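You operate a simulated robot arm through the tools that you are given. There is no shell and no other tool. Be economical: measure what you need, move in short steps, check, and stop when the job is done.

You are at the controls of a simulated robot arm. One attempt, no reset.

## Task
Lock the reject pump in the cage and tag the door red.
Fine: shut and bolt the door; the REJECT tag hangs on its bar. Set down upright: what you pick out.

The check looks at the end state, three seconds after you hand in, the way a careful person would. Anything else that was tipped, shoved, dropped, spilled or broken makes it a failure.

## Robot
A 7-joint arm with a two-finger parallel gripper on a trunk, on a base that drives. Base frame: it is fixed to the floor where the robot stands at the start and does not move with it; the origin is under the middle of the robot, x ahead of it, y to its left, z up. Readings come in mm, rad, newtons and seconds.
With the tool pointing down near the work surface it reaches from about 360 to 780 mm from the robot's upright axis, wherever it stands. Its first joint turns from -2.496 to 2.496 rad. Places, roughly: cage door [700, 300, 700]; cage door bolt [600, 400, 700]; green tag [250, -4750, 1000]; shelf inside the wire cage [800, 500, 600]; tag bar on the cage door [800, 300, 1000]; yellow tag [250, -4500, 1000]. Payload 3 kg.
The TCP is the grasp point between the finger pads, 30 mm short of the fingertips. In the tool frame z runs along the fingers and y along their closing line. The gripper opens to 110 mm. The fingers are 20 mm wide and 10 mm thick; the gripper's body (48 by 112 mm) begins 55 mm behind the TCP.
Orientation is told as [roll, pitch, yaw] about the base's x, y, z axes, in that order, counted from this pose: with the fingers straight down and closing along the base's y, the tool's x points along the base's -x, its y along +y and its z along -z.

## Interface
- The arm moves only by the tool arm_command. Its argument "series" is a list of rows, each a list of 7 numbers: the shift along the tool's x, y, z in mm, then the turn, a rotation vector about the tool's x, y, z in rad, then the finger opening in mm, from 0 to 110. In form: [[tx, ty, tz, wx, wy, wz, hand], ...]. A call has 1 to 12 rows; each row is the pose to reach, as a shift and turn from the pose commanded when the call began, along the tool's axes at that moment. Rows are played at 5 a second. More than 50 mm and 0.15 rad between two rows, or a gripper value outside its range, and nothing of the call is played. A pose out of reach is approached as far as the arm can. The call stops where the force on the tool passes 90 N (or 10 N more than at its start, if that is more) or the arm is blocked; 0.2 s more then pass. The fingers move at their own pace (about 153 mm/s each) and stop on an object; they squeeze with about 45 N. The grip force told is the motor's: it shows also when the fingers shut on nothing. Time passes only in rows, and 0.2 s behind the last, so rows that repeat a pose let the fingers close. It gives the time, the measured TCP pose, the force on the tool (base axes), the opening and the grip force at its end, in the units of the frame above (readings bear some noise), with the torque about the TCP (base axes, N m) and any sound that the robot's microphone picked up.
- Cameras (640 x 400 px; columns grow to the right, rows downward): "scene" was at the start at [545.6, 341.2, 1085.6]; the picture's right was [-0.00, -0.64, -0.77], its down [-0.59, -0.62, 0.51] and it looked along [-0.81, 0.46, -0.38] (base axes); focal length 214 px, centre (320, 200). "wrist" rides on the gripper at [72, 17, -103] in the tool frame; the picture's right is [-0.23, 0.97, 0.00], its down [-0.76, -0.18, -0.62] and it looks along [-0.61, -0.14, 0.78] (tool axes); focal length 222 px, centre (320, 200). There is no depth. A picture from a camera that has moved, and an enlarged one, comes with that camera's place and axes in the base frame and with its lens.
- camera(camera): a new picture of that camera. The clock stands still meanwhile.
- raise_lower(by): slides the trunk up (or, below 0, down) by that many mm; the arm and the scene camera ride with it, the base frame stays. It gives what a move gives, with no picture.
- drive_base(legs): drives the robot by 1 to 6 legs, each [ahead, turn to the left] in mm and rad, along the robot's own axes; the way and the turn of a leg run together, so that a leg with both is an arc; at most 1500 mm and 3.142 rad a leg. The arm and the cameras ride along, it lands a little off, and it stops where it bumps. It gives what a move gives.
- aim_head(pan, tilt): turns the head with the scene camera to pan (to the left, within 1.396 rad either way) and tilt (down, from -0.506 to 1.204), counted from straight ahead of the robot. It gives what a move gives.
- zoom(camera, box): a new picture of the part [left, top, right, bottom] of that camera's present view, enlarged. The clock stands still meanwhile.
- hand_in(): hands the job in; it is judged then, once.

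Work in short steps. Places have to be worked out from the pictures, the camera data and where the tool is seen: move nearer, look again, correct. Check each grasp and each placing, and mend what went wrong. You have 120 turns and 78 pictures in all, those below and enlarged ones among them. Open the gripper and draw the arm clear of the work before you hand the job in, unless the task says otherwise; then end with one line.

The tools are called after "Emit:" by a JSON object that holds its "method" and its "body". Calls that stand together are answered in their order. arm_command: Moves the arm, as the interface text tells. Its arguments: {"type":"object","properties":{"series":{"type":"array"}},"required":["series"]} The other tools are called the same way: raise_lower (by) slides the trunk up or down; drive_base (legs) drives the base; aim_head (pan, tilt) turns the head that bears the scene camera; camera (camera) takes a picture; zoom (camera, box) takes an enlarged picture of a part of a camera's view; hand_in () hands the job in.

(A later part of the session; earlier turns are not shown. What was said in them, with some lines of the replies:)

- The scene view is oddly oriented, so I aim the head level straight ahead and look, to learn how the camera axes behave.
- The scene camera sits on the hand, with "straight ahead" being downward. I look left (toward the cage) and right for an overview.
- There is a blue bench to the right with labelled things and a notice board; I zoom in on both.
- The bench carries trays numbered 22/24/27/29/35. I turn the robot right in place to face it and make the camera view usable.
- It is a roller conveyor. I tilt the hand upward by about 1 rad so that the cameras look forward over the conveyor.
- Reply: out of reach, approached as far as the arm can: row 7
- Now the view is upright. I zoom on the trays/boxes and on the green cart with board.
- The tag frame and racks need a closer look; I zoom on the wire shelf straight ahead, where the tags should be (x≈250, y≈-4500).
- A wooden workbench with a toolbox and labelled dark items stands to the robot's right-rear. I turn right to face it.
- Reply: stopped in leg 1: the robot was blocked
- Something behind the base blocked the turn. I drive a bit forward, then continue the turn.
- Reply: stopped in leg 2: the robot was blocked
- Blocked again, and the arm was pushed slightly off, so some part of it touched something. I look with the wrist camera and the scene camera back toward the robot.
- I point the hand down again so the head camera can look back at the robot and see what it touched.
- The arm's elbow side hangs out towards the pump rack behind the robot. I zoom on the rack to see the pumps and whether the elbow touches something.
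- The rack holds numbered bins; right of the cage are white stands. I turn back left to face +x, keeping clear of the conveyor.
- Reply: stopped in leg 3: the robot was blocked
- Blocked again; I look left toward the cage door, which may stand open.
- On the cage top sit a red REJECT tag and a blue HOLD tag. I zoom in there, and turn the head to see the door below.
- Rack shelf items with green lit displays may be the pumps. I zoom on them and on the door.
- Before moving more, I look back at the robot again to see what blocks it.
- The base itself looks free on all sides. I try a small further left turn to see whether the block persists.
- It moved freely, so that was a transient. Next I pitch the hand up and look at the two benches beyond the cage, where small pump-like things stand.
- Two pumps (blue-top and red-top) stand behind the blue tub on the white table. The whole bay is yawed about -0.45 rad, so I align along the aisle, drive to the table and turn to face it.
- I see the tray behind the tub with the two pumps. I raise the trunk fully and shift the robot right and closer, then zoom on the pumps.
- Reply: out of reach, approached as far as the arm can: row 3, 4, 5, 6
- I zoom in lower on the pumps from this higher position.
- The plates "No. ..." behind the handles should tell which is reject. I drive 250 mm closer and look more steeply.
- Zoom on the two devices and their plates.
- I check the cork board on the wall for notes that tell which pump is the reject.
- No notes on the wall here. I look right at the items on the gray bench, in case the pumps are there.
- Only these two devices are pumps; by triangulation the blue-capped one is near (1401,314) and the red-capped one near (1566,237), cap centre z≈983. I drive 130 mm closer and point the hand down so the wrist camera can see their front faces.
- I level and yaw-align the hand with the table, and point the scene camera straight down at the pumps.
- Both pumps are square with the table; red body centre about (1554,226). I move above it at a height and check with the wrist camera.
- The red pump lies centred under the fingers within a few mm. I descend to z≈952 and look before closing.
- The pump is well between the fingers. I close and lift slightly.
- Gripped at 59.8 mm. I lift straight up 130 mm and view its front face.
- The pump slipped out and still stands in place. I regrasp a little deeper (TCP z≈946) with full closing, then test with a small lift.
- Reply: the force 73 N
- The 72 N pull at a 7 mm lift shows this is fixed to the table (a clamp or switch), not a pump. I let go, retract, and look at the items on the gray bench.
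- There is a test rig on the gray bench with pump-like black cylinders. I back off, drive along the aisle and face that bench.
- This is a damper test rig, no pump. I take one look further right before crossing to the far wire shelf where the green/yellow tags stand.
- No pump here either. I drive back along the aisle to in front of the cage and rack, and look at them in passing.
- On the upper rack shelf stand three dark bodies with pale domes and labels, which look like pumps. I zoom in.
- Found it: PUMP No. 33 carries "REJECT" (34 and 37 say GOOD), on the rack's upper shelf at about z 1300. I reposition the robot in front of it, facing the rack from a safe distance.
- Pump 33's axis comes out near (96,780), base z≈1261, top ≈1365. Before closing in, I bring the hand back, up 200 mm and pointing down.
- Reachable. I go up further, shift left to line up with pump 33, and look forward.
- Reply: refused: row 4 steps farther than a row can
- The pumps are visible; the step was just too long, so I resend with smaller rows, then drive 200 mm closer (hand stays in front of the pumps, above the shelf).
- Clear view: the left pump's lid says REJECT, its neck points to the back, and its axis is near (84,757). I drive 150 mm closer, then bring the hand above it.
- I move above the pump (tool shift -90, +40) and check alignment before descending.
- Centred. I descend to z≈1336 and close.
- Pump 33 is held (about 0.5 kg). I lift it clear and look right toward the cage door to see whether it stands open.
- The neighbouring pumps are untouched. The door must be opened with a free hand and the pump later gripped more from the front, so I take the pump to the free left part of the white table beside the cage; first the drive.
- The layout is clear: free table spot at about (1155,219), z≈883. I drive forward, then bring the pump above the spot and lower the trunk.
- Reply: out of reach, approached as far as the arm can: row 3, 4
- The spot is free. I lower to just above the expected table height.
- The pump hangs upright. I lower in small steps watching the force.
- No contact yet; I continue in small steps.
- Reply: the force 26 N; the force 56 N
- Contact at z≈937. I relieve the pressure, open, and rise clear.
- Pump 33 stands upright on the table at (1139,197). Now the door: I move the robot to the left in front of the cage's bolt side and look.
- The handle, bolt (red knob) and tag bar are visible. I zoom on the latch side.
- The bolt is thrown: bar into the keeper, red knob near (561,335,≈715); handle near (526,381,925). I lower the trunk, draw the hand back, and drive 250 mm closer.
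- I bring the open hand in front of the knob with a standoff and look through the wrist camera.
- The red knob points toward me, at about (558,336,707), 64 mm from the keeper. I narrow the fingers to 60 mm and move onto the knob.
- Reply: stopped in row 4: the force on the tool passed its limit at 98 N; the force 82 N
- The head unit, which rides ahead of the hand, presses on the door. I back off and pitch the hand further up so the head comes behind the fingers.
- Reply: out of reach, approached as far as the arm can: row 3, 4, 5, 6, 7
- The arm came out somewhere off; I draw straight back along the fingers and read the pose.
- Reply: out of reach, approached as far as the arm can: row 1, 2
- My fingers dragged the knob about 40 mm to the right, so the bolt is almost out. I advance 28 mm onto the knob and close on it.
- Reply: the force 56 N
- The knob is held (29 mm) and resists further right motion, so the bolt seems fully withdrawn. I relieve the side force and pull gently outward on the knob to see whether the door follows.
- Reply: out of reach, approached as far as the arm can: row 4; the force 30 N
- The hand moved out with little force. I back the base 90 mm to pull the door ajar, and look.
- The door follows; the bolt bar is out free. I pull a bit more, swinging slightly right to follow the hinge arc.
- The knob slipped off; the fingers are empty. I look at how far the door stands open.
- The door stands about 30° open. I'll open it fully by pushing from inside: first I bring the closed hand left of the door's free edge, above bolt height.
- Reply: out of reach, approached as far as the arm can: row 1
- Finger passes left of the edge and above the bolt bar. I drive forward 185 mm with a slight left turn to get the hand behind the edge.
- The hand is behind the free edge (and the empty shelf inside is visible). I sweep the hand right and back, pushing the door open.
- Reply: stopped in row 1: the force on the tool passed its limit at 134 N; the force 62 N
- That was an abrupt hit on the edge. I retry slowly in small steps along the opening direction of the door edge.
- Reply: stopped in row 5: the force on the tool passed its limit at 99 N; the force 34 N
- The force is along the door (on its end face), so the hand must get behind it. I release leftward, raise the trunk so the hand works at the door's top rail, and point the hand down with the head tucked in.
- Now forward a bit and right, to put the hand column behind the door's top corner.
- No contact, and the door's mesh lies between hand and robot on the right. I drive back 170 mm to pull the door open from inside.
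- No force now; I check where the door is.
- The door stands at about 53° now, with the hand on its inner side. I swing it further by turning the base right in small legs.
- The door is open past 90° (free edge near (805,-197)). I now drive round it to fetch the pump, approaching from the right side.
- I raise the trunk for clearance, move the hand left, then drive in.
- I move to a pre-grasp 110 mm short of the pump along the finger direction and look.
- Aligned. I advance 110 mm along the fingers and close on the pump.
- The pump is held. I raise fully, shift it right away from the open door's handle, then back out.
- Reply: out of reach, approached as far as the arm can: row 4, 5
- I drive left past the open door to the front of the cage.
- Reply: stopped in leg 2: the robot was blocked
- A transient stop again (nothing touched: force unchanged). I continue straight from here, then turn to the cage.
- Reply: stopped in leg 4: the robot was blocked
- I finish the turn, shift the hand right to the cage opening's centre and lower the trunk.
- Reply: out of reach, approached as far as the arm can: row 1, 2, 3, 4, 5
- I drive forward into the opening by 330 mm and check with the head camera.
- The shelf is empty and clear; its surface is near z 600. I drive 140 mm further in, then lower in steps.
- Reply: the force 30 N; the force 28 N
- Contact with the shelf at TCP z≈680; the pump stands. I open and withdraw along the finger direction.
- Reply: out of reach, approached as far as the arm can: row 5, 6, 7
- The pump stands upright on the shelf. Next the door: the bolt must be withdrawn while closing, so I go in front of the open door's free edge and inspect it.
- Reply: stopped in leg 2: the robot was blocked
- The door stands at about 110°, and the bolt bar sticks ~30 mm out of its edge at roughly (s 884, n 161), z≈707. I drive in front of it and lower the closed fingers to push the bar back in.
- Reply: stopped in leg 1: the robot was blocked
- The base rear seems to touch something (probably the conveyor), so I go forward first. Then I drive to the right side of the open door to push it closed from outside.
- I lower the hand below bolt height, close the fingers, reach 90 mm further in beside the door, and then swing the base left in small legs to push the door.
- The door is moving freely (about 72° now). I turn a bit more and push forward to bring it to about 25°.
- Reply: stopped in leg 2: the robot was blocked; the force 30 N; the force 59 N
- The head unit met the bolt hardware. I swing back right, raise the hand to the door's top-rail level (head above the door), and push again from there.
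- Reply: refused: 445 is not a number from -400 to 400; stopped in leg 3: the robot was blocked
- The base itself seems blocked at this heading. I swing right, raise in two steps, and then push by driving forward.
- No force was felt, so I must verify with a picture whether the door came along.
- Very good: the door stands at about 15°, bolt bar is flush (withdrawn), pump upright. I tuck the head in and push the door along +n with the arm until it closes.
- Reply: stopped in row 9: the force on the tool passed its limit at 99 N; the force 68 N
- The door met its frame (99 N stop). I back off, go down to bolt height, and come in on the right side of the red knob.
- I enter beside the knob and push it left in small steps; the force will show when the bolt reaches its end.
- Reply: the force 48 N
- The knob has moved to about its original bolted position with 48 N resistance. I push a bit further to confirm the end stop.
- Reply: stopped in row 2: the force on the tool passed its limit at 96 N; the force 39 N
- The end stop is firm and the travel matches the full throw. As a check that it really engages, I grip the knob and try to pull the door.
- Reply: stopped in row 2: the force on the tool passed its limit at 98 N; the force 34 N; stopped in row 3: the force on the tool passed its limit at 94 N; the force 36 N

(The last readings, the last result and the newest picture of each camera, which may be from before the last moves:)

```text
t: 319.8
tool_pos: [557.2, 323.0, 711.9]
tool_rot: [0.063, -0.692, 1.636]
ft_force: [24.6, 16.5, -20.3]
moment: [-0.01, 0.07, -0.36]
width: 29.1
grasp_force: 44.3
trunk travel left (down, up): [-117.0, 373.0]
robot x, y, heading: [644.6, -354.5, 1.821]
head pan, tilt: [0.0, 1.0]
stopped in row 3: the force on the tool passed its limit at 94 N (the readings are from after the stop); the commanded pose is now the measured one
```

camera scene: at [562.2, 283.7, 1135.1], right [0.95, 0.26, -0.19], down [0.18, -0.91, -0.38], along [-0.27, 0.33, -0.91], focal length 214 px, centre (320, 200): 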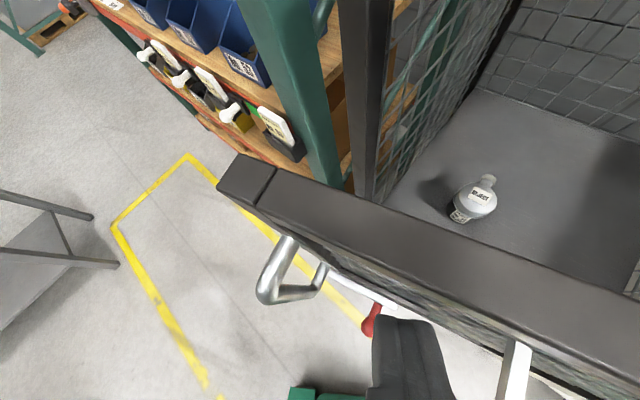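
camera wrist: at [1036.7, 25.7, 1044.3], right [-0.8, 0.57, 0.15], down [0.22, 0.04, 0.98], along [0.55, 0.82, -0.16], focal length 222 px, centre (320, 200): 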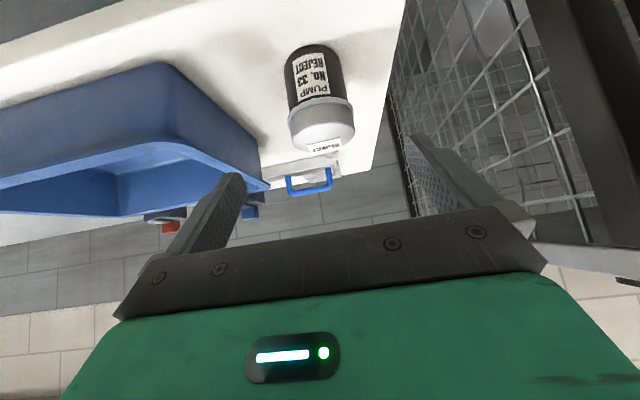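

The pull met 94 N after ~10 mm of play, so the bolt holds the door. I nudge the knob fully left, release, and withdraw; then I raise for the tag.

Emit:
{"method": "arm_command", "body": {"series": [[-8, 2, 6, 0, 0, 0, 0], [-11, 9, 9, 0, 0, 0, 0], [-11, 9, 9, 0, 0, 0, 60], [-11, 9, 9, 0, 0, 0, 60], [10, 9, -10, 0, 0, 0, 60], [35, 9, -32, 0, 0, 0, 60], [60, 9, -55, 0, 0, 0, 60]]}}

Emit:
{"method": "drive_base", "body": {"legs": [[-200, 0], [0, -0.35], [0, -0.35]]}}

Emit:
{"method": "raise_lower", "body": {"by": 372}}

Emit:
{"method": "aim_head", "body": {"pan": 0, "tilt": -0.5}}

```text
t: 320.4
tool_pos: [557.0, 326.0, 711.4]
tool_rot: [0.066, -0.675, 1.622]
ft_force: [28.5, -19.4, 10.7]
moment: [-0.96, -0.03, -0.5]
width: 29.1
grasp_force: 45.1
trunk travel left (down, up): [-117.0, 373.0]
robot x, y, heading: [643.0, -353.5, 1.826]
head pan, tilt: [0.0, 1.0]
stopped in row 2: the force on the tool passed its limit at 101 N (the readings are from after the stop); the commanded pose is now the measured one
```

```text
t: 324.2
tool_pos: [1074.1, 19.9, 709.3]
tool_rot: [0.065, -0.675, 0.917]
ft_force: [0.9, 0.1, -1.1]
moment: [0.0, -0.02, 0.0]
width: 0.0
grasp_force: 37.3
trunk travel left (down, up): [-117.0, 373.0]
robot x, y, heading: [662.0, -541.8, 1.117]
head pan, tilt: [0.0, 1.0]
```

```text
t: 327.8
tool_pos: [1074.1, 18.6, 1082.4]
tool_rot: [0.064, -0.677, 0.917]
ft_force: [0.3, 0.3, 0.0]
moment: [-0.01, 0.01, 0.01]
width: 0.1
grasp_force: 37.6
trunk travel left (down, up): [-489.0, 1.0]
robot x, y, heading: [662.8, -538.2, 1.118]
head pan, tilt: [0.0, 1.0]
```

```text
t: 329.4
tool_pos: [1073.5, 18.8, 1082.4]
tool_rot: [0.064, -0.677, 0.918]
ft_force: [0.3, 0.5, 0.2]
moment: [-0.05, 0.0, 0.01]
width: 0.2
grasp_force: 37.8
trunk travel left (down, up): [-489.0, 1.0]
robot x, y, heading: [662.6, -538.7, 1.121]
head pan, tilt: [0.0, -0.499]
```

The release was refused midway, so the driving pulled the knob off by force; bolt and door must be rechecked. I move back to a view that shows latch and tag together and use the last picture there.

Emit:
{"method": "drive_base", "body": {"legs": [[0, 0.3], [-110, 0]]}}

Emit:
{"method": "arm_command", "body": {"series": [[26, 0, -20, 0, 0, 0, 60], [52, 0, -41, 0, 0, 0, 60], [78, 0, -62, 0, 0, 0, 60]]}}

Emit:
{"method": "aim_head", "body": {"pan": 0.25, "tilt": -0.2}}

Emit:
{"method": "camera", "body": {"camera": "scene"}}

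```text
t: 331.6
tool_pos: [874.4, 3.2, 1083.4]
tool_rot: [0.062, -0.675, 1.215]
ft_force: [-0.7, 0.1, 0.7]
moment: [0.03, 0.01, 0.0]
width: 0.0
grasp_force: 38.6
trunk travel left (down, up): [-489.0, 1.0]
robot x, y, heading: [655.1, -652.4, 1.421]
head pan, tilt: [0.0, -0.499]
```

```text
t: 332.4
tool_pos: [839.0, -89.5, 1079.8]
tool_rot: [0.065, -0.675, 1.219]
ft_force: [-0.1, 0.3, 0.6]
moment: [0.0, -0.01, 0.01]
width: 60.0
grasp_force: 0.0
trunk travel left (down, up): [-489.0, 1.0]
robot x, y, heading: [653.3, -649.6, 1.418]
head pan, tilt: [0.0, -0.499]
```

```text
t: 333.2
tool_pos: [841.2, -88.7, 1079.9]
tool_rot: [0.064, -0.678, 1.215]
ft_force: [0.5, -0.3, -0.1]
moment: [-0.01, -0.03, -0.02]
width: 60.1
grasp_force: 0.1
trunk travel left (down, up): [-489.0, 1.0]
robot x, y, heading: [653.7, -651.6, 1.42]
head pan, tilt: [0.25, -0.201]
```

```text
0 pictures are left
camera scene: at [847.2, -17.5, 1202.8], right [0.96, -0.15, -0.24], down [-0.28, -0.58, -0.76], along [-0.03, 0.8, -0.6], focal length 214 px, centre (320, 200)
```

scene: 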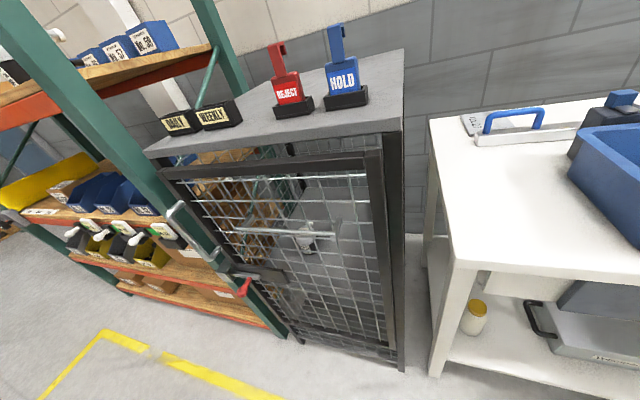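

The picture shows the door shut (free corner at n≈606) and the red knob at its bolted place (s≈348), so the bolt is home. The REJECT tag stands at about s 601, n 680, plate z≈1148, with its hook to the rear. I raise and level the hand, then drive forward.

Emit:
{"method": "arm_command", "body": {"series": [[-20, 0, -26, 0.04, -0.015, 0.025, 60], [-41, 0, -52, 0.08, -0.03, 0.05, 60], [-62, 0, -78, 0.125, -0.045, 0.076, 60]]}}

Emit:
{"method": "aim_head", "body": {"pan": 0, "tilt": -0.5}}

Emit:
{"method": "drive_base", "body": {"legs": [[260, 0]]}}

```text
t: 334.0
tool_pos: [847.5, -94.9, 1183.3]
tool_rot: [0.005, -0.72, 1.114]
ft_force: [0.7, -0.5, -0.7]
moment: [0.0, 0.02, 0.01]
width: 60.0
grasp_force: 0.0
trunk travel left (down, up): [-489.0, 1.0]
robot x, y, heading: [650.2, -650.5, 1.415]
head pan, tilt: [0.25, -0.201]
```

```text
t: 334.8
tool_pos: [847.4, -93.6, 1182.3]
tool_rot: [0.003, -0.719, 1.115]
ft_force: [-0.3, 0.6, 0.7]
moment: [0.0, -0.02, 0.01]
width: 60.3
grasp_force: 0.1
trunk travel left (down, up): [-489.0, 1.0]
robot x, y, heading: [652.5, -654.9, 1.419]
head pan, tilt: [0.0, -0.499]
```

```text
t: 336.7
tool_pos: [890.0, 167.7, 1181.6]
tool_rot: [0.004, -0.719, 1.111]
ft_force: [0.0, 0.3, -0.3]
moment: [0.0, 0.03, 0.0]
width: 59.9
grasp_force: 0.0
trunk travel left (down, up): [-489.0, 1.0]
robot x, y, heading: [694.9, -389.6, 1.414]
head pan, tilt: [0.0, -0.499]
```

I shift left and up to line up with the tag, then drive the last 80 mm.

Emit:
{"method": "arm_command", "body": {"series": [[-20, 35, -20, 0, 0, 0, 60], [-27, 70, -24, 0, 0, 0, 60], [-27, 104, -24, 0, 0, 0, 60]]}}

Emit:
{"method": "drive_base", "body": {"legs": [[80, 0]]}}

```text
t: 337.5
tool_pos: [798.4, 216.7, 1221.1]
tool_rot: [0.005, -0.719, 1.109]
ft_force: [0.2, 0.7, -0.6]
moment: [0.0, 0.03, 0.03]
width: 60.0
grasp_force: 0.1
trunk travel left (down, up): [-489.0, 1.0]
robot x, y, heading: [693.3, -388.9, 1.412]
head pan, tilt: [0.0, -0.499]
```

```text
t: 338.6
tool_pos: [810.9, 295.0, 1222.2]
tool_rot: [0.003, -0.718, 1.109]
ft_force: [0.0, -0.3, 1.0]
moment: [0.03, -0.01, 0.0]
width: 60.0
grasp_force: 0.0
trunk travel left (down, up): [-489.0, 1.0]
robot x, y, heading: [706.0, -309.8, 1.419]
head pan, tilt: [0.0, -0.499]
```

Lined up (s 601, n 618). I widen to 80 mm, advance 74 mm along the fingers, and close on the tag plate.

Emit:
{"method": "arm_command", "body": {"series": [[0, 0, 0, 0, 0, 0, 80], [0, 0, 25, 0, 0, 0, 80], [0, 0, 50, 0, 0, 0, 80], [0, 0, 74, 0, 0, 0, 80]]}}

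Emit:
{"method": "arm_command", "body": {"series": [[0, 0, 0, 0, 0, 0, 65], [0, 0, 0, 0, 0, 0, 50], [0, 0, 0, 0, 0, 0, 30], [0, 0, 0, 0, 0, 0, 0], [0, 0, 0, 0, 0, 0, 0]]}}

```text
t: 339.6
tool_pos: [831.7, 337.8, 1167.7]
tool_rot: [0.005, -0.72, 1.11]
ft_force: [0.0, -0.4, -0.5]
moment: [0.03, 0.02, 0.01]
width: 80.0
grasp_force: 0.0
trunk travel left (down, up): [-489.0, 1.0]
robot x, y, heading: [703.8, -310.2, 1.414]
head pan, tilt: [0.0, -0.499]
```

```text
t: 340.8
tool_pos: [831.8, 336.7, 1167.6]
tool_rot: [0.004, -0.721, 1.11]
ft_force: [-4.3, 3.0, 3.7]
moment: [0.28, 0.05, 0.18]
width: 44.6
grasp_force: 44.8
trunk travel left (down, up): [-489.0, 1.0]
robot x, y, heading: [706.0, -310.4, 1.413]
head pan, tilt: [0.0, -0.499]
```

Gripped at 44.6 mm. I lift the tag vertically out of its holder by 70 mm.

Emit:
{"method": "arm_command", "body": {"series": [[-7, 0, -8, 0, 0, 0, 0], [-20, 0, -22, 0, 0, 0, 0], [-33, 0, -38, 0, 0, 0, 0], [-46, 0, -53, 0, 0, 0, 0]]}}

```text
t: 341.8
tool_pos: [832.8, 339.1, 1236.9]
tool_rot: [0.003, -0.719, 1.109]
ft_force: [-0.2, -0.2, 0.1]
moment: [0.01, -0.03, 0.01]
width: 44.4
grasp_force: 45.1
trunk travel left (down, up): [-489.0, 1.0]
robot x, y, heading: [708.1, -310.7, 1.419]
head pan, tilt: [0.0, -0.499]
```

The tag is out and held. I back off, shift back left to s≈600, and lower the trunk to just above tag-bar height.

Emit:
{"method": "drive_base", "body": {"legs": [[-200, 0]]}}

Emit:
{"method": "raise_lower", "body": {"by": -235}}

Emit:
{"method": "arm_command", "body": {"series": [[0, 35, 0, 0, 0, 0, 0], [0, 65, 0, 0, 0, 0, 0]]}}

```text
t: 343.3
tool_pos: [799.9, 142.0, 1235.0]
tool_rot: [0.004, -0.718, 1.112]
ft_force: [-0.2, 0.2, 0.7]
moment: [0.0, -0.03, -0.05]
width: 44.4
grasp_force: 44.7
trunk travel left (down, up): [-489.0, 1.0]
robot x, y, heading: [676.2, -504.4, 1.41]
head pan, tilt: [0.0, -0.499]
```

```text
t: 345.8
tool_pos: [801.3, 142.7, 1001.4]
tool_rot: [0.003, -0.718, 1.111]
ft_force: [0.5, -1.1, 0.5]
moment: [-0.04, -0.01, 0.0]
width: 44.4
grasp_force: 45.2
trunk travel left (down, up): [-254.0, 236.0]
robot x, y, heading: [671.2, -505.1, 1.415]
head pan, tilt: [0.0, -0.499]
```

```text
t: 346.4
tool_pos: [742.0, 171.7, 1002.5]
tool_rot: [0.004, -0.717, 1.111]
ft_force: [1.3, 0.4, 0.4]
moment: [-0.01, 0.02, 0.05]
width: 44.4
grasp_force: 44.7
trunk travel left (down, up): [-254.0, 236.0]
robot x, y, heading: [679.5, -499.3, 1.414]
head pan, tilt: [0.0, -0.499]
```

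Now I move 54 mm forward so that the hook is over the bar, then lower in steps, watching the force.

Emit:
{"method": "arm_command", "body": {"series": [[-14, 0, 12, 0, 0, 0, 0], [-28, 0, 24, 0, 0, 0, 0], [-41, 0, 35, 0, 0, 0, 0]]}}

Emit:
{"method": "raise_lower", "body": {"by": -34}}

Emit:
{"method": "raise_lower", "body": {"by": -10}}

Emit:
{"method": "raise_lower", "body": {"by": -8}}

```text
t: 347.2
tool_pos: [764.8, 215.7, 1001.2]
tool_rot: [0.002, -0.715, 1.114]
ft_force: [-11.2, -20.2, 0.0]
moment: [-1.03, 0.74, 0.09]
width: 44.3
grasp_force: 45.5
trunk travel left (down, up): [-254.0, 236.0]
robot x, y, heading: [674.9, -509.7, 1.417]
head pan, tilt: [0.0, -0.499]
```

```text
t: 348.0
tool_pos: [763.1, 216.1, 968.1]
tool_rot: [0.004, -0.718, 1.114]
ft_force: [-13.4, -26.0, 0.3]
moment: [-0.52, 0.3, 0.15]
width: 44.3
grasp_force: 44.8
trunk travel left (down, up): [-220.0, 270.0]
robot x, y, heading: [672.8, -509.8, 1.417]
head pan, tilt: [0.0, -0.499]
```

```text
t: 348.6
tool_pos: [762.5, 217.2, 959.6]
tool_rot: [0.005, -0.721, 1.111]
ft_force: [-12.3, -23.7, 4.3]
moment: [-0.16, 0.09, 0.11]
width: 44.3
grasp_force: 45.5
trunk travel left (down, up): [-210.0, 280.0]
robot x, y, heading: [677.6, -507.3, 1.419]
head pan, tilt: [0.0, -0.499]
```

```text
t: 349.1
tool_pos: [763.8, 216.4, 952.0]
tool_rot: [0.003, -0.721, 1.111]
ft_force: [-12.0, -24.0, 4.5]
moment: [0.02, 0.07, 0.12]
width: 44.6
grasp_force: 45.1
trunk travel left (down, up): [-202.0, 288.0]
robot x, y, heading: [671.3, -506.3, 1.414]
head pan, tilt: [0.0, -0.499]
```

The contact point stays at z≈950 while I lower: the tag's flat back is sliding against the bar's front, which is just where the hook's stem belongs. I ease back 6 mm and continue lowering until the hook seats.

Emit:
{"method": "arm_command", "body": {"series": [[5, 0, -4, 0, 0, 0, 0]]}}

Emit:
{"method": "raise_lower", "body": {"by": -10}}

Emit:
{"method": "raise_lower", "body": {"by": -8}}

Emit:
{"method": "raise_lower", "body": {"by": -6}}

```text
t: 349.5
tool_pos: [762.8, 213.0, 950.3]
tool_rot: [0.005, -0.722, 1.112]
ft_force: [-0.2, -0.1, -0.7]
moment: [-0.02, 0.01, 0.01]
width: 44.6
grasp_force: 44.9
trunk travel left (down, up): [-202.0, 288.0]
robot x, y, heading: [679.7, -509.2, 1.417]
head pan, tilt: [0.0, -0.499]
```

```text
t: 350.1
tool_pos: [762.2, 212.8, 939.9]
tool_rot: [0.004, -0.721, 1.112]
ft_force: [-0.3, -0.2, -0.5]
moment: [-0.02, -0.01, -0.02]
width: 44.3
grasp_force: 44.6
trunk travel left (down, up): [-192.0, 298.0]
robot x, y, heading: [673.2, -507.9, 1.416]
head pan, tilt: [0.0, -0.499]
```

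```text
t: 350.7
tool_pos: [762.7, 212.6, 932.5]
tool_rot: [0.006, -0.722, 1.112]
ft_force: [1.2, 1.9, 7.9]
moment: [0.23, -0.22, -0.01]
width: 44.5
grasp_force: 44.6
trunk travel left (down, up): [-184.0, 306.0]
robot x, y, heading: [675.7, -503.3, 1.411]
head pan, tilt: [0.0, -0.499]
```

```text
t: 351.2
tool_pos: [762.1, 212.3, 927.1]
tool_rot: [0.006, -0.724, 1.112]
ft_force: [5.0, 3.1, 29.0]
moment: [0.95, -0.49, -0.04]
width: 44.4
grasp_force: 45.1
trunk travel left (down, up): [-178.0, 312.0]
robot x, y, heading: [671.8, -504.7, 1.412]
head pan, tilt: [0.0, -0.499]
```

Vertical contact at TCP z≈933, 42 mm ahead of the TCP – right at the bar. To test that it is hooked, I raise 4 mm and pull back: the hook's lip should catch.

Emit:
{"method": "raise_lower", "body": {"by": 5}}

Emit:
{"method": "arm_command", "body": {"series": [[6, 0, -5, 0, 0, 0, 0], [12, 0, -10, 0, 0, 0, 0], [18, 0, -15, 0, 0, 0, 0], [23, 0, -20, 0, 0, 0, 0]]}}

```text
t: 351.8
tool_pos: [762.2, 210.7, 928.9]
tool_rot: [0.003, -0.716, 1.114]
ft_force: [-0.8, 0.9, 4.8]
moment: [0.12, -0.13, 0.05]
width: 44.5
grasp_force: 44.8
trunk travel left (down, up): [-183.0, 307.0]
robot x, y, heading: [673.8, -503.6, 1.415]
head pan, tilt: [0.0, -0.499]
```

```text
t: 352.8
tool_pos: [748.4, 185.7, 929.1]
tool_rot: [0.002, -0.718, 1.112]
ft_force: [-0.7, -0.7, -0.3]
moment: [-0.03, 0.03, -0.01]
width: 44.4
grasp_force: 45.2
trunk travel left (down, up): [-183.0, 307.0]
robot x, y, heading: [673.9, -507.1, 1.418]
head pan, tilt: [0.0, -0.499]
```

Emit:
{"method": "arm_command", "body": {"series": [[5, 0, -4, 0, 0, 0, 0], [10, 0, -8, 0, 0, 0, 0], [14, 0, -12, 0, 0, 0, 0]]}}

```text
t: 353.6
tool_pos: [740.2, 168.8, 930.3]
tool_rot: [0.006, -0.721, 1.111]
ft_force: [0.0, 0.5, -1.3]
moment: [0.02, -0.01, -0.01]
width: 44.5
grasp_force: 45.2
trunk travel left (down, up): [-183.0, 307.0]
robot x, y, heading: [675.1, -502.9, 1.417]
head pan, tilt: [0.0, -0.499]
```

No catch was felt, so I can't yet tell. I repeat the approach from above to see whether the tag still sits the same in the hand: raise, forward to n≈521, and lower to contact again.

Emit:
{"method": "raise_lower", "body": {"by": 72}}

Emit:
{"method": "arm_command", "body": {"series": [[-12, 0, 10, 0, 0, 0, 0], [-24, 0, 21, 0, 0, 0, 0], [-36, 0, 31, 0, 0, 0, 0]]}}

Emit:
{"method": "raise_lower", "body": {"by": -62}}

Emit:
{"method": "raise_lower", "body": {"by": -6}}

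Emit:
{"method": "raise_lower", "body": {"by": -4}}

```text
t: 354.7
tool_pos: [740.0, 168.2, 1001.2]
tool_rot: [0.004, -0.721, 1.114]
ft_force: [-0.2, 0.2, -1.2]
moment: [-0.04, 0.0, 0.03]
width: 44.5
grasp_force: 44.7
trunk travel left (down, up): [-255.0, 235.0]
robot x, y, heading: [672.3, -504.2, 1.411]
head pan, tilt: [0.0, -0.499]
```

```text
t: 355.5
tool_pos: [760.9, 214.3, 1001.5]
tool_rot: [0.004, -0.72, 1.114]
ft_force: [0.5, -0.7, 0.1]
moment: [-0.04, 0.0, 0.0]
width: 44.5
grasp_force: 45.0
trunk travel left (down, up): [-255.0, 235.0]
robot x, y, heading: [674.1, -507.0, 1.411]
head pan, tilt: [0.0, -0.499]
```

```text
t: 356.5
tool_pos: [761.8, 215.0, 940.9]
tool_rot: [0.002, -0.719, 1.11]
ft_force: [0.9, 0.4, -0.6]
moment: [-0.01, 0.02, 0.0]
width: 44.2
grasp_force: 45.2
trunk travel left (down, up): [-193.0, 297.0]
robot x, y, heading: [673.2, -503.9, 1.415]
head pan, tilt: [0.0, -0.499]
```

```text
t: 357.0
tool_pos: [761.9, 214.0, 935.1]
tool_rot: [0.003, -0.717, 1.111]
ft_force: [-0.4, 0.5, -1.6]
moment: [-0.04, 0.01, -0.01]
width: 44.2
grasp_force: 45.2
trunk travel left (down, up): [-187.0, 303.0]
robot x, y, heading: [675.8, -510.2, 1.416]
head pan, tilt: [0.0, -0.499]
```

```text
t: 357.6
tool_pos: [762.7, 214.1, 930.2]
tool_rot: [0.004, -0.719, 1.112]
ft_force: [-0.2, -0.4, 0.4]
moment: [0.0, -0.02, -0.02]
width: 44.4
grasp_force: 44.7
trunk travel left (down, up): [-183.0, 307.0]
robot x, y, heading: [673.9, -505.4, 1.418]
head pan, tilt: [0.0, -0.499]
```

Emit:
{"method": "raise_lower", "body": {"by": -4}}

Emit:
{"method": "raise_lower", "body": {"by": -4}}

```text
t: 358.1
tool_pos: [761.7, 212.7, 927.2]
tool_rot: [0.005, -0.722, 1.112]
ft_force: [1.8, 1.7, 11.1]
moment: [0.34, -0.18, 0.0]
width: 44.5
grasp_force: 45.1
trunk travel left (down, up): [-179.0, 311.0]
robot x, y, heading: [675.1, -509.2, 1.414]
head pan, tilt: [0.0, -0.499]
```

```text
t: 358.6
tool_pos: [761.7, 212.6, 924.7]
tool_rot: [0.008, -0.723, 1.113]
ft_force: [3.2, 4.4, 30.7]
moment: [0.95, -0.47, -0.02]
width: 44.4
grasp_force: 44.5
trunk travel left (down, up): [-175.0, 315.0]
robot x, y, heading: [674.8, -505.0, 1.412]
head pan, tilt: [0.0, -0.499]
```

The contact is with the tag itself (it moved with the 5 mm slip), about 11 mm behind its back face: the hook's underside rests on the bar. I probe the hook's shape: raise 14 mm, go back 14 mm, lower again.

Emit:
{"method": "raise_lower", "body": {"by": 16}}

Emit:
{"method": "arm_command", "body": {"series": [[5, 0, -5, 0, 0, 0, 0], [11, 0, -9, 0, 0, 0, 0]]}}

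Emit:
{"method": "raise_lower", "body": {"by": -8}}

Emit:
{"method": "raise_lower", "body": {"by": -5}}

Emit:
{"method": "raise_lower", "body": {"by": -5}}

```text
t: 359.3
tool_pos: [762.3, 212.9, 936.9]
tool_rot: [0.004, -0.716, 1.112]
ft_force: [-0.5, 0.3, -0.1]
moment: [0.0, -0.04, -0.05]
width: 44.4
grasp_force: 44.9
trunk travel left (down, up): [-191.0, 299.0]
robot x, y, heading: [673.1, -507.7, 1.417]
head pan, tilt: [0.0, -0.499]
```

```text
t: 359.9
tool_pos: [756.9, 201.1, 937.6]
tool_rot: [0.003, -0.718, 1.112]
ft_force: [0.5, 0.4, -0.2]
moment: [-0.04, 0.0, 0.04]
width: 44.3
grasp_force: 44.5
trunk travel left (down, up): [-191.0, 299.0]
robot x, y, heading: [671.5, -508.7, 1.415]
head pan, tilt: [0.0, -0.499]
```

```text
t: 360.4
tool_pos: [756.2, 200.3, 929.2]
tool_rot: [0.004, -0.72, 1.112]
ft_force: [-0.2, 0.1, -0.4]
moment: [-0.03, -0.02, 0.01]
width: 44.5
grasp_force: 45.0
trunk travel left (down, up): [-183.0, 307.0]
robot x, y, heading: [673.5, -506.2, 1.413]
head pan, tilt: [0.0, -0.499]
```

```text
t: 361.0
tool_pos: [756.0, 200.5, 923.0]
tool_rot: [0.003, -0.72, 1.112]
ft_force: [-0.9, 1.0, -0.3]
moment: [0.03, -0.01, -0.03]
width: 44.3
grasp_force: 45.1
trunk travel left (down, up): [-178.0, 312.0]
robot x, y, heading: [675.3, -508.3, 1.418]
head pan, tilt: [0.0, -0.499]
```

```text
t: 361.5
tool_pos: [756.6, 201.3, 919.7]
tool_rot: [0.003, -0.721, 1.111]
ft_force: [-0.3, 0.2, -0.1]
moment: [-0.01, 0.02, 0.02]
width: 44.2
grasp_force: 45.3
trunk travel left (down, up): [-173.0, 317.0]
robot x, y, heading: [677.9, -506.6, 1.416]
head pan, tilt: [0.0, -0.499]
5 turns are left
```

The lip is short: at 40 mm offset I was resting on the lip, so the bar must sit right against the stem. I raise, press lightly forward against the bar (n≈528) and lower past the lip.

Emit:
{"method": "raise_lower", "body": {"by": 27}}

Emit:
{"method": "arm_command", "body": {"series": [[-7, 0, 6, 0, 0, 0, 0], [-14, 0, 12, 0, 0, 0, 0]]}}

Emit:
{"method": "raise_lower", "body": {"by": -17}}

Emit:
{"method": "raise_lower", "body": {"by": -6}}

Emit:
{"method": "raise_lower", "body": {"by": -6}}

Emit:
{"method": "raise_lower", "body": {"by": -5}}

```text
t: 362.2
tool_pos: [756.1, 201.5, 946.1]
tool_rot: [0.004, -0.719, 1.11]
ft_force: [-0.3, 0.3, -0.3]
moment: [-0.03, -0.03, -0.03]
width: 44.4
grasp_force: 45.3
trunk travel left (down, up): [-200.0, 290.0]
robot x, y, heading: [677.3, -505.2, 1.417]
head pan, tilt: [0.0, -0.499]
```

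```text
t: 362.8
tool_pos: [763.5, 216.7, 946.3]
tool_rot: [0.001, -0.717, 1.115]
ft_force: [-12.9, -20.0, -2.7]
moment: [-0.11, 0.04, 0.31]
width: 44.5
grasp_force: 45.4
trunk travel left (down, up): [-200.0, 290.0]
robot x, y, heading: [676.9, -508.6, 1.417]
head pan, tilt: [0.0, -0.499]
```

```text
t: 363.5
tool_pos: [764.4, 218.2, 930.3]
tool_rot: [0.004, -0.719, 1.111]
ft_force: [-0.2, 0.3, -0.1]
moment: [-0.01, 0.0, -0.02]
width: 44.4
grasp_force: 44.5
trunk travel left (down, up): [-183.0, 307.0]
robot x, y, heading: [672.0, -505.0, 1.413]
head pan, tilt: [0.0, -0.499]
```

```text
t: 364.0
tool_pos: [765.4, 217.7, 924.7]
tool_rot: [0.005, -0.725, 1.112]
ft_force: [1.6, 2.7, 14.3]
moment: [0.43, -0.22, 0.02]
width: 44.3
grasp_force: 45.0
trunk travel left (down, up): [-177.0, 313.0]
robot x, y, heading: [675.2, -505.7, 1.416]
head pan, tilt: [0.0, -0.499]
```

```text
t: 364.6
tool_pos: [765.6, 218.1, 920.3]
tool_rot: [0.009, -0.724, 1.111]
ft_force: [1.6, 5.3, 29.9]
moment: [0.88, -0.42, -0.03]
width: 44.3
grasp_force: 44.9
trunk travel left (down, up): [-171.0, 319.0]
robot x, y, heading: [673.0, -507.7, 1.415]
head pan, tilt: [0.0, -0.499]
```

```text
t: 365.1
tool_pos: [764.8, 216.9, 913.9]
tool_rot: [0.004, -0.721, 1.112]
ft_force: [0.0, 3.9, 27.7]
moment: [0.83, -0.44, 0.04]
width: 44.5
grasp_force: 45.4
trunk travel left (down, up): [-166.0, 324.0]
robot x, y, heading: [676.7, -505.3, 1.415]
head pan, tilt: [0.0, -0.499]
4 turns are left
```

The stem is recessed above the plate: the bar must enter horizontally under the lip. I tuck the head back, raise 7 mm, push 14 mm forward under the lip, then lower to seat the hook.

Emit:
{"method": "aim_head", "body": {"pan": 0, "tilt": 0.95}}

Emit:
{"method": "raise_lower", "body": {"by": 7}}

Emit:
{"method": "arm_command", "body": {"series": [[-4, 0, 3, 0, 0, 0, 0], [-7, 0, 6, 0, 0, 0, 0], [-11, 0, 9, 0, 0, 0, 0]]}}

Emit:
{"method": "raise_lower", "body": {"by": -6}}

Emit:
{"method": "raise_lower", "body": {"by": -6}}

Emit:
{"method": "raise_lower", "body": {"by": -5}}

```text
t: 366.7
tool_pos: [765.2, 216.9, 913.3]
tool_rot: [0.005, -0.72, 1.111]
ft_force: [-0.7, 0.6, 23.5]
moment: [0.71, -0.35, 0.01]
width: 44.1
grasp_force: 45.2
trunk travel left (down, up): [-166.0, 324.0]
robot x, y, heading: [674.4, -506.4, 1.414]
head pan, tilt: [0.0, 0.949]
```

```text
t: 367.2
tool_pos: [766.2, 218.1, 919.3]
tool_rot: [0.003, -0.716, 1.11]
ft_force: [-0.8, -0.1, -0.9]
moment: [0.01, 0.03, -0.03]
width: 44.2
grasp_force: 44.8
trunk travel left (down, up): [-173.0, 317.0]
robot x, y, heading: [674.0, -507.7, 1.413]
head pan, tilt: [0.0, 0.949]
```

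```text
t: 368.0
tool_pos: [771.4, 228.3, 919.9]
tool_rot: [0.001, -0.716, 1.115]
ft_force: [-11.7, -19.1, -9.7]
moment: [0.21, -0.2, 0.09]
width: 44.5
grasp_force: 44.9
trunk travel left (down, up): [-173.0, 317.0]
robot x, y, heading: [673.4, -508.9, 1.416]
head pan, tilt: [0.0, 0.949]
```

```text
t: 368.6
tool_pos: [771.7, 229.0, 916.4]
tool_rot: [0.004, -0.722, 1.113]
ft_force: [-8.0, -13.6, 2.0]
moment: [0.38, -0.24, 0.04]
width: 44.4
grasp_force: 45.1
trunk travel left (down, up): [-167.0, 323.0]
robot x, y, heading: [674.9, -509.3, 1.415]
head pan, tilt: [0.0, 0.949]
```

```text
t: 369.1
tool_pos: [771.9, 228.2, 909.5]
tool_rot: [0.003, -0.719, 1.112]
ft_force: [-3.5, -5.4, -0.6]
moment: [0.2, -0.09, 0.0]
width: 44.7
grasp_force: 44.7
trunk travel left (down, up): [-161.0, 329.0]
robot x, y, heading: [671.5, -504.1, 1.412]
head pan, tilt: [0.0, 0.949]
```

```text
t: 369.7
tool_pos: [772.2, 230.4, 904.0]
tool_rot: [0.003, -0.719, 1.112]
ft_force: [-0.5, -1.2, -1.1]
moment: [0.03, -0.03, -0.01]
width: 44.5
grasp_force: 44.8
trunk travel left (down, up): [-156.0, 334.0]
robot x, y, heading: [669.6, -509.4, 1.414]
head pan, tilt: [0.0, 0.949]
3 turns are left
```

The bar now sits against the stem inside the hook, past the lip's former contact height. I lower the last millimetres to seat it, open, and draw straight back and clear.

Emit:
{"method": "raise_lower", "body": {"by": -5}}

Emit:
{"method": "raise_lower", "body": {"by": -4}}

Emit:
{"method": "arm_command", "body": {"series": [[0, 0, 0, 0, 0, 0, 50], [0, 0, 0, 0, 0, 0, 62], [0, 0, 0, 0, 0, 0, 74], [0, 0, 0, 0, 0, 0, 74], [11, 0, -10, 0, 0, 0, 74], [26, 0, -23, 0, 0, 0, 74], [49, 0, -43, 0, 0, 0, 74], [75, 0, -66, 0, 0, 0, 74]]}}

Emit:
{"method": "drive_base", "body": {"legs": [[-60, 0]]}}

```text
t: 370.2
tool_pos: [771.8, 229.6, 903.4]
tool_rot: [0.005, -0.726, 1.113]
ft_force: [3.3, 1.6, 28.6]
moment: [0.32, -0.16, 0.0]
width: 44.3
grasp_force: 44.5
trunk travel left (down, up): [-151.0, 339.0]
robot x, y, heading: [673.3, -509.1, 1.417]
head pan, tilt: [0.0, 0.949]
```

```text
t: 370.8
tool_pos: [772.2, 228.5, 897.9]
tool_rot: [0.004, -0.722, 1.113]
ft_force: [-1.1, 0.4, 31.7]
moment: [0.55, -0.31, 0.02]
width: 44.3
grasp_force: 45.2
trunk travel left (down, up): [-147.0, 343.0]
robot x, y, heading: [676.0, -509.7, 1.413]
head pan, tilt: [0.0, 0.949]
```

```text
t: 372.6
tool_pos: [730.1, 139.2, 894.8]
tool_rot: [0.003, -0.72, 1.112]
ft_force: [-0.2, 0.6, -0.3]
moment: [-0.02, -0.02, 0.01]
width: 74.3
grasp_force: 0.0
trunk travel left (down, up): [-147.0, 343.0]
robot x, y, heading: [675.4, -505.7, 1.415]
head pan, tilt: [0.0, 0.949]
```

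```text
t: 373.5
tool_pos: [720.1, 82.7, 893.9]
tool_rot: [0.004, -0.719, 1.114]
ft_force: [0.2, 0.4, -0.1]
moment: [0.02, 0.0, 0.03]
width: 74.0
grasp_force: 0.0
trunk travel left (down, up): [-147.0, 343.0]
robot x, y, heading: [666.4, -561.7, 1.421]
head pan, tilt: [0.0, 0.949]
2 turns are left
```

The hook seated with firm vertical contact well below the lip height. It released without any sound of a fall, and the hand is open and clear, so I hand the job in.

Emit:
{"method": "hand_in", "body": {}}

```text
The job is handed in.
```

Pump No. 33, marked REJECT, stands upright on the cage shelf, the door is shut and bolted, and the REJECT tag is hung on its bar; I confirmed the tag only by contact force, because the pictures had run out.
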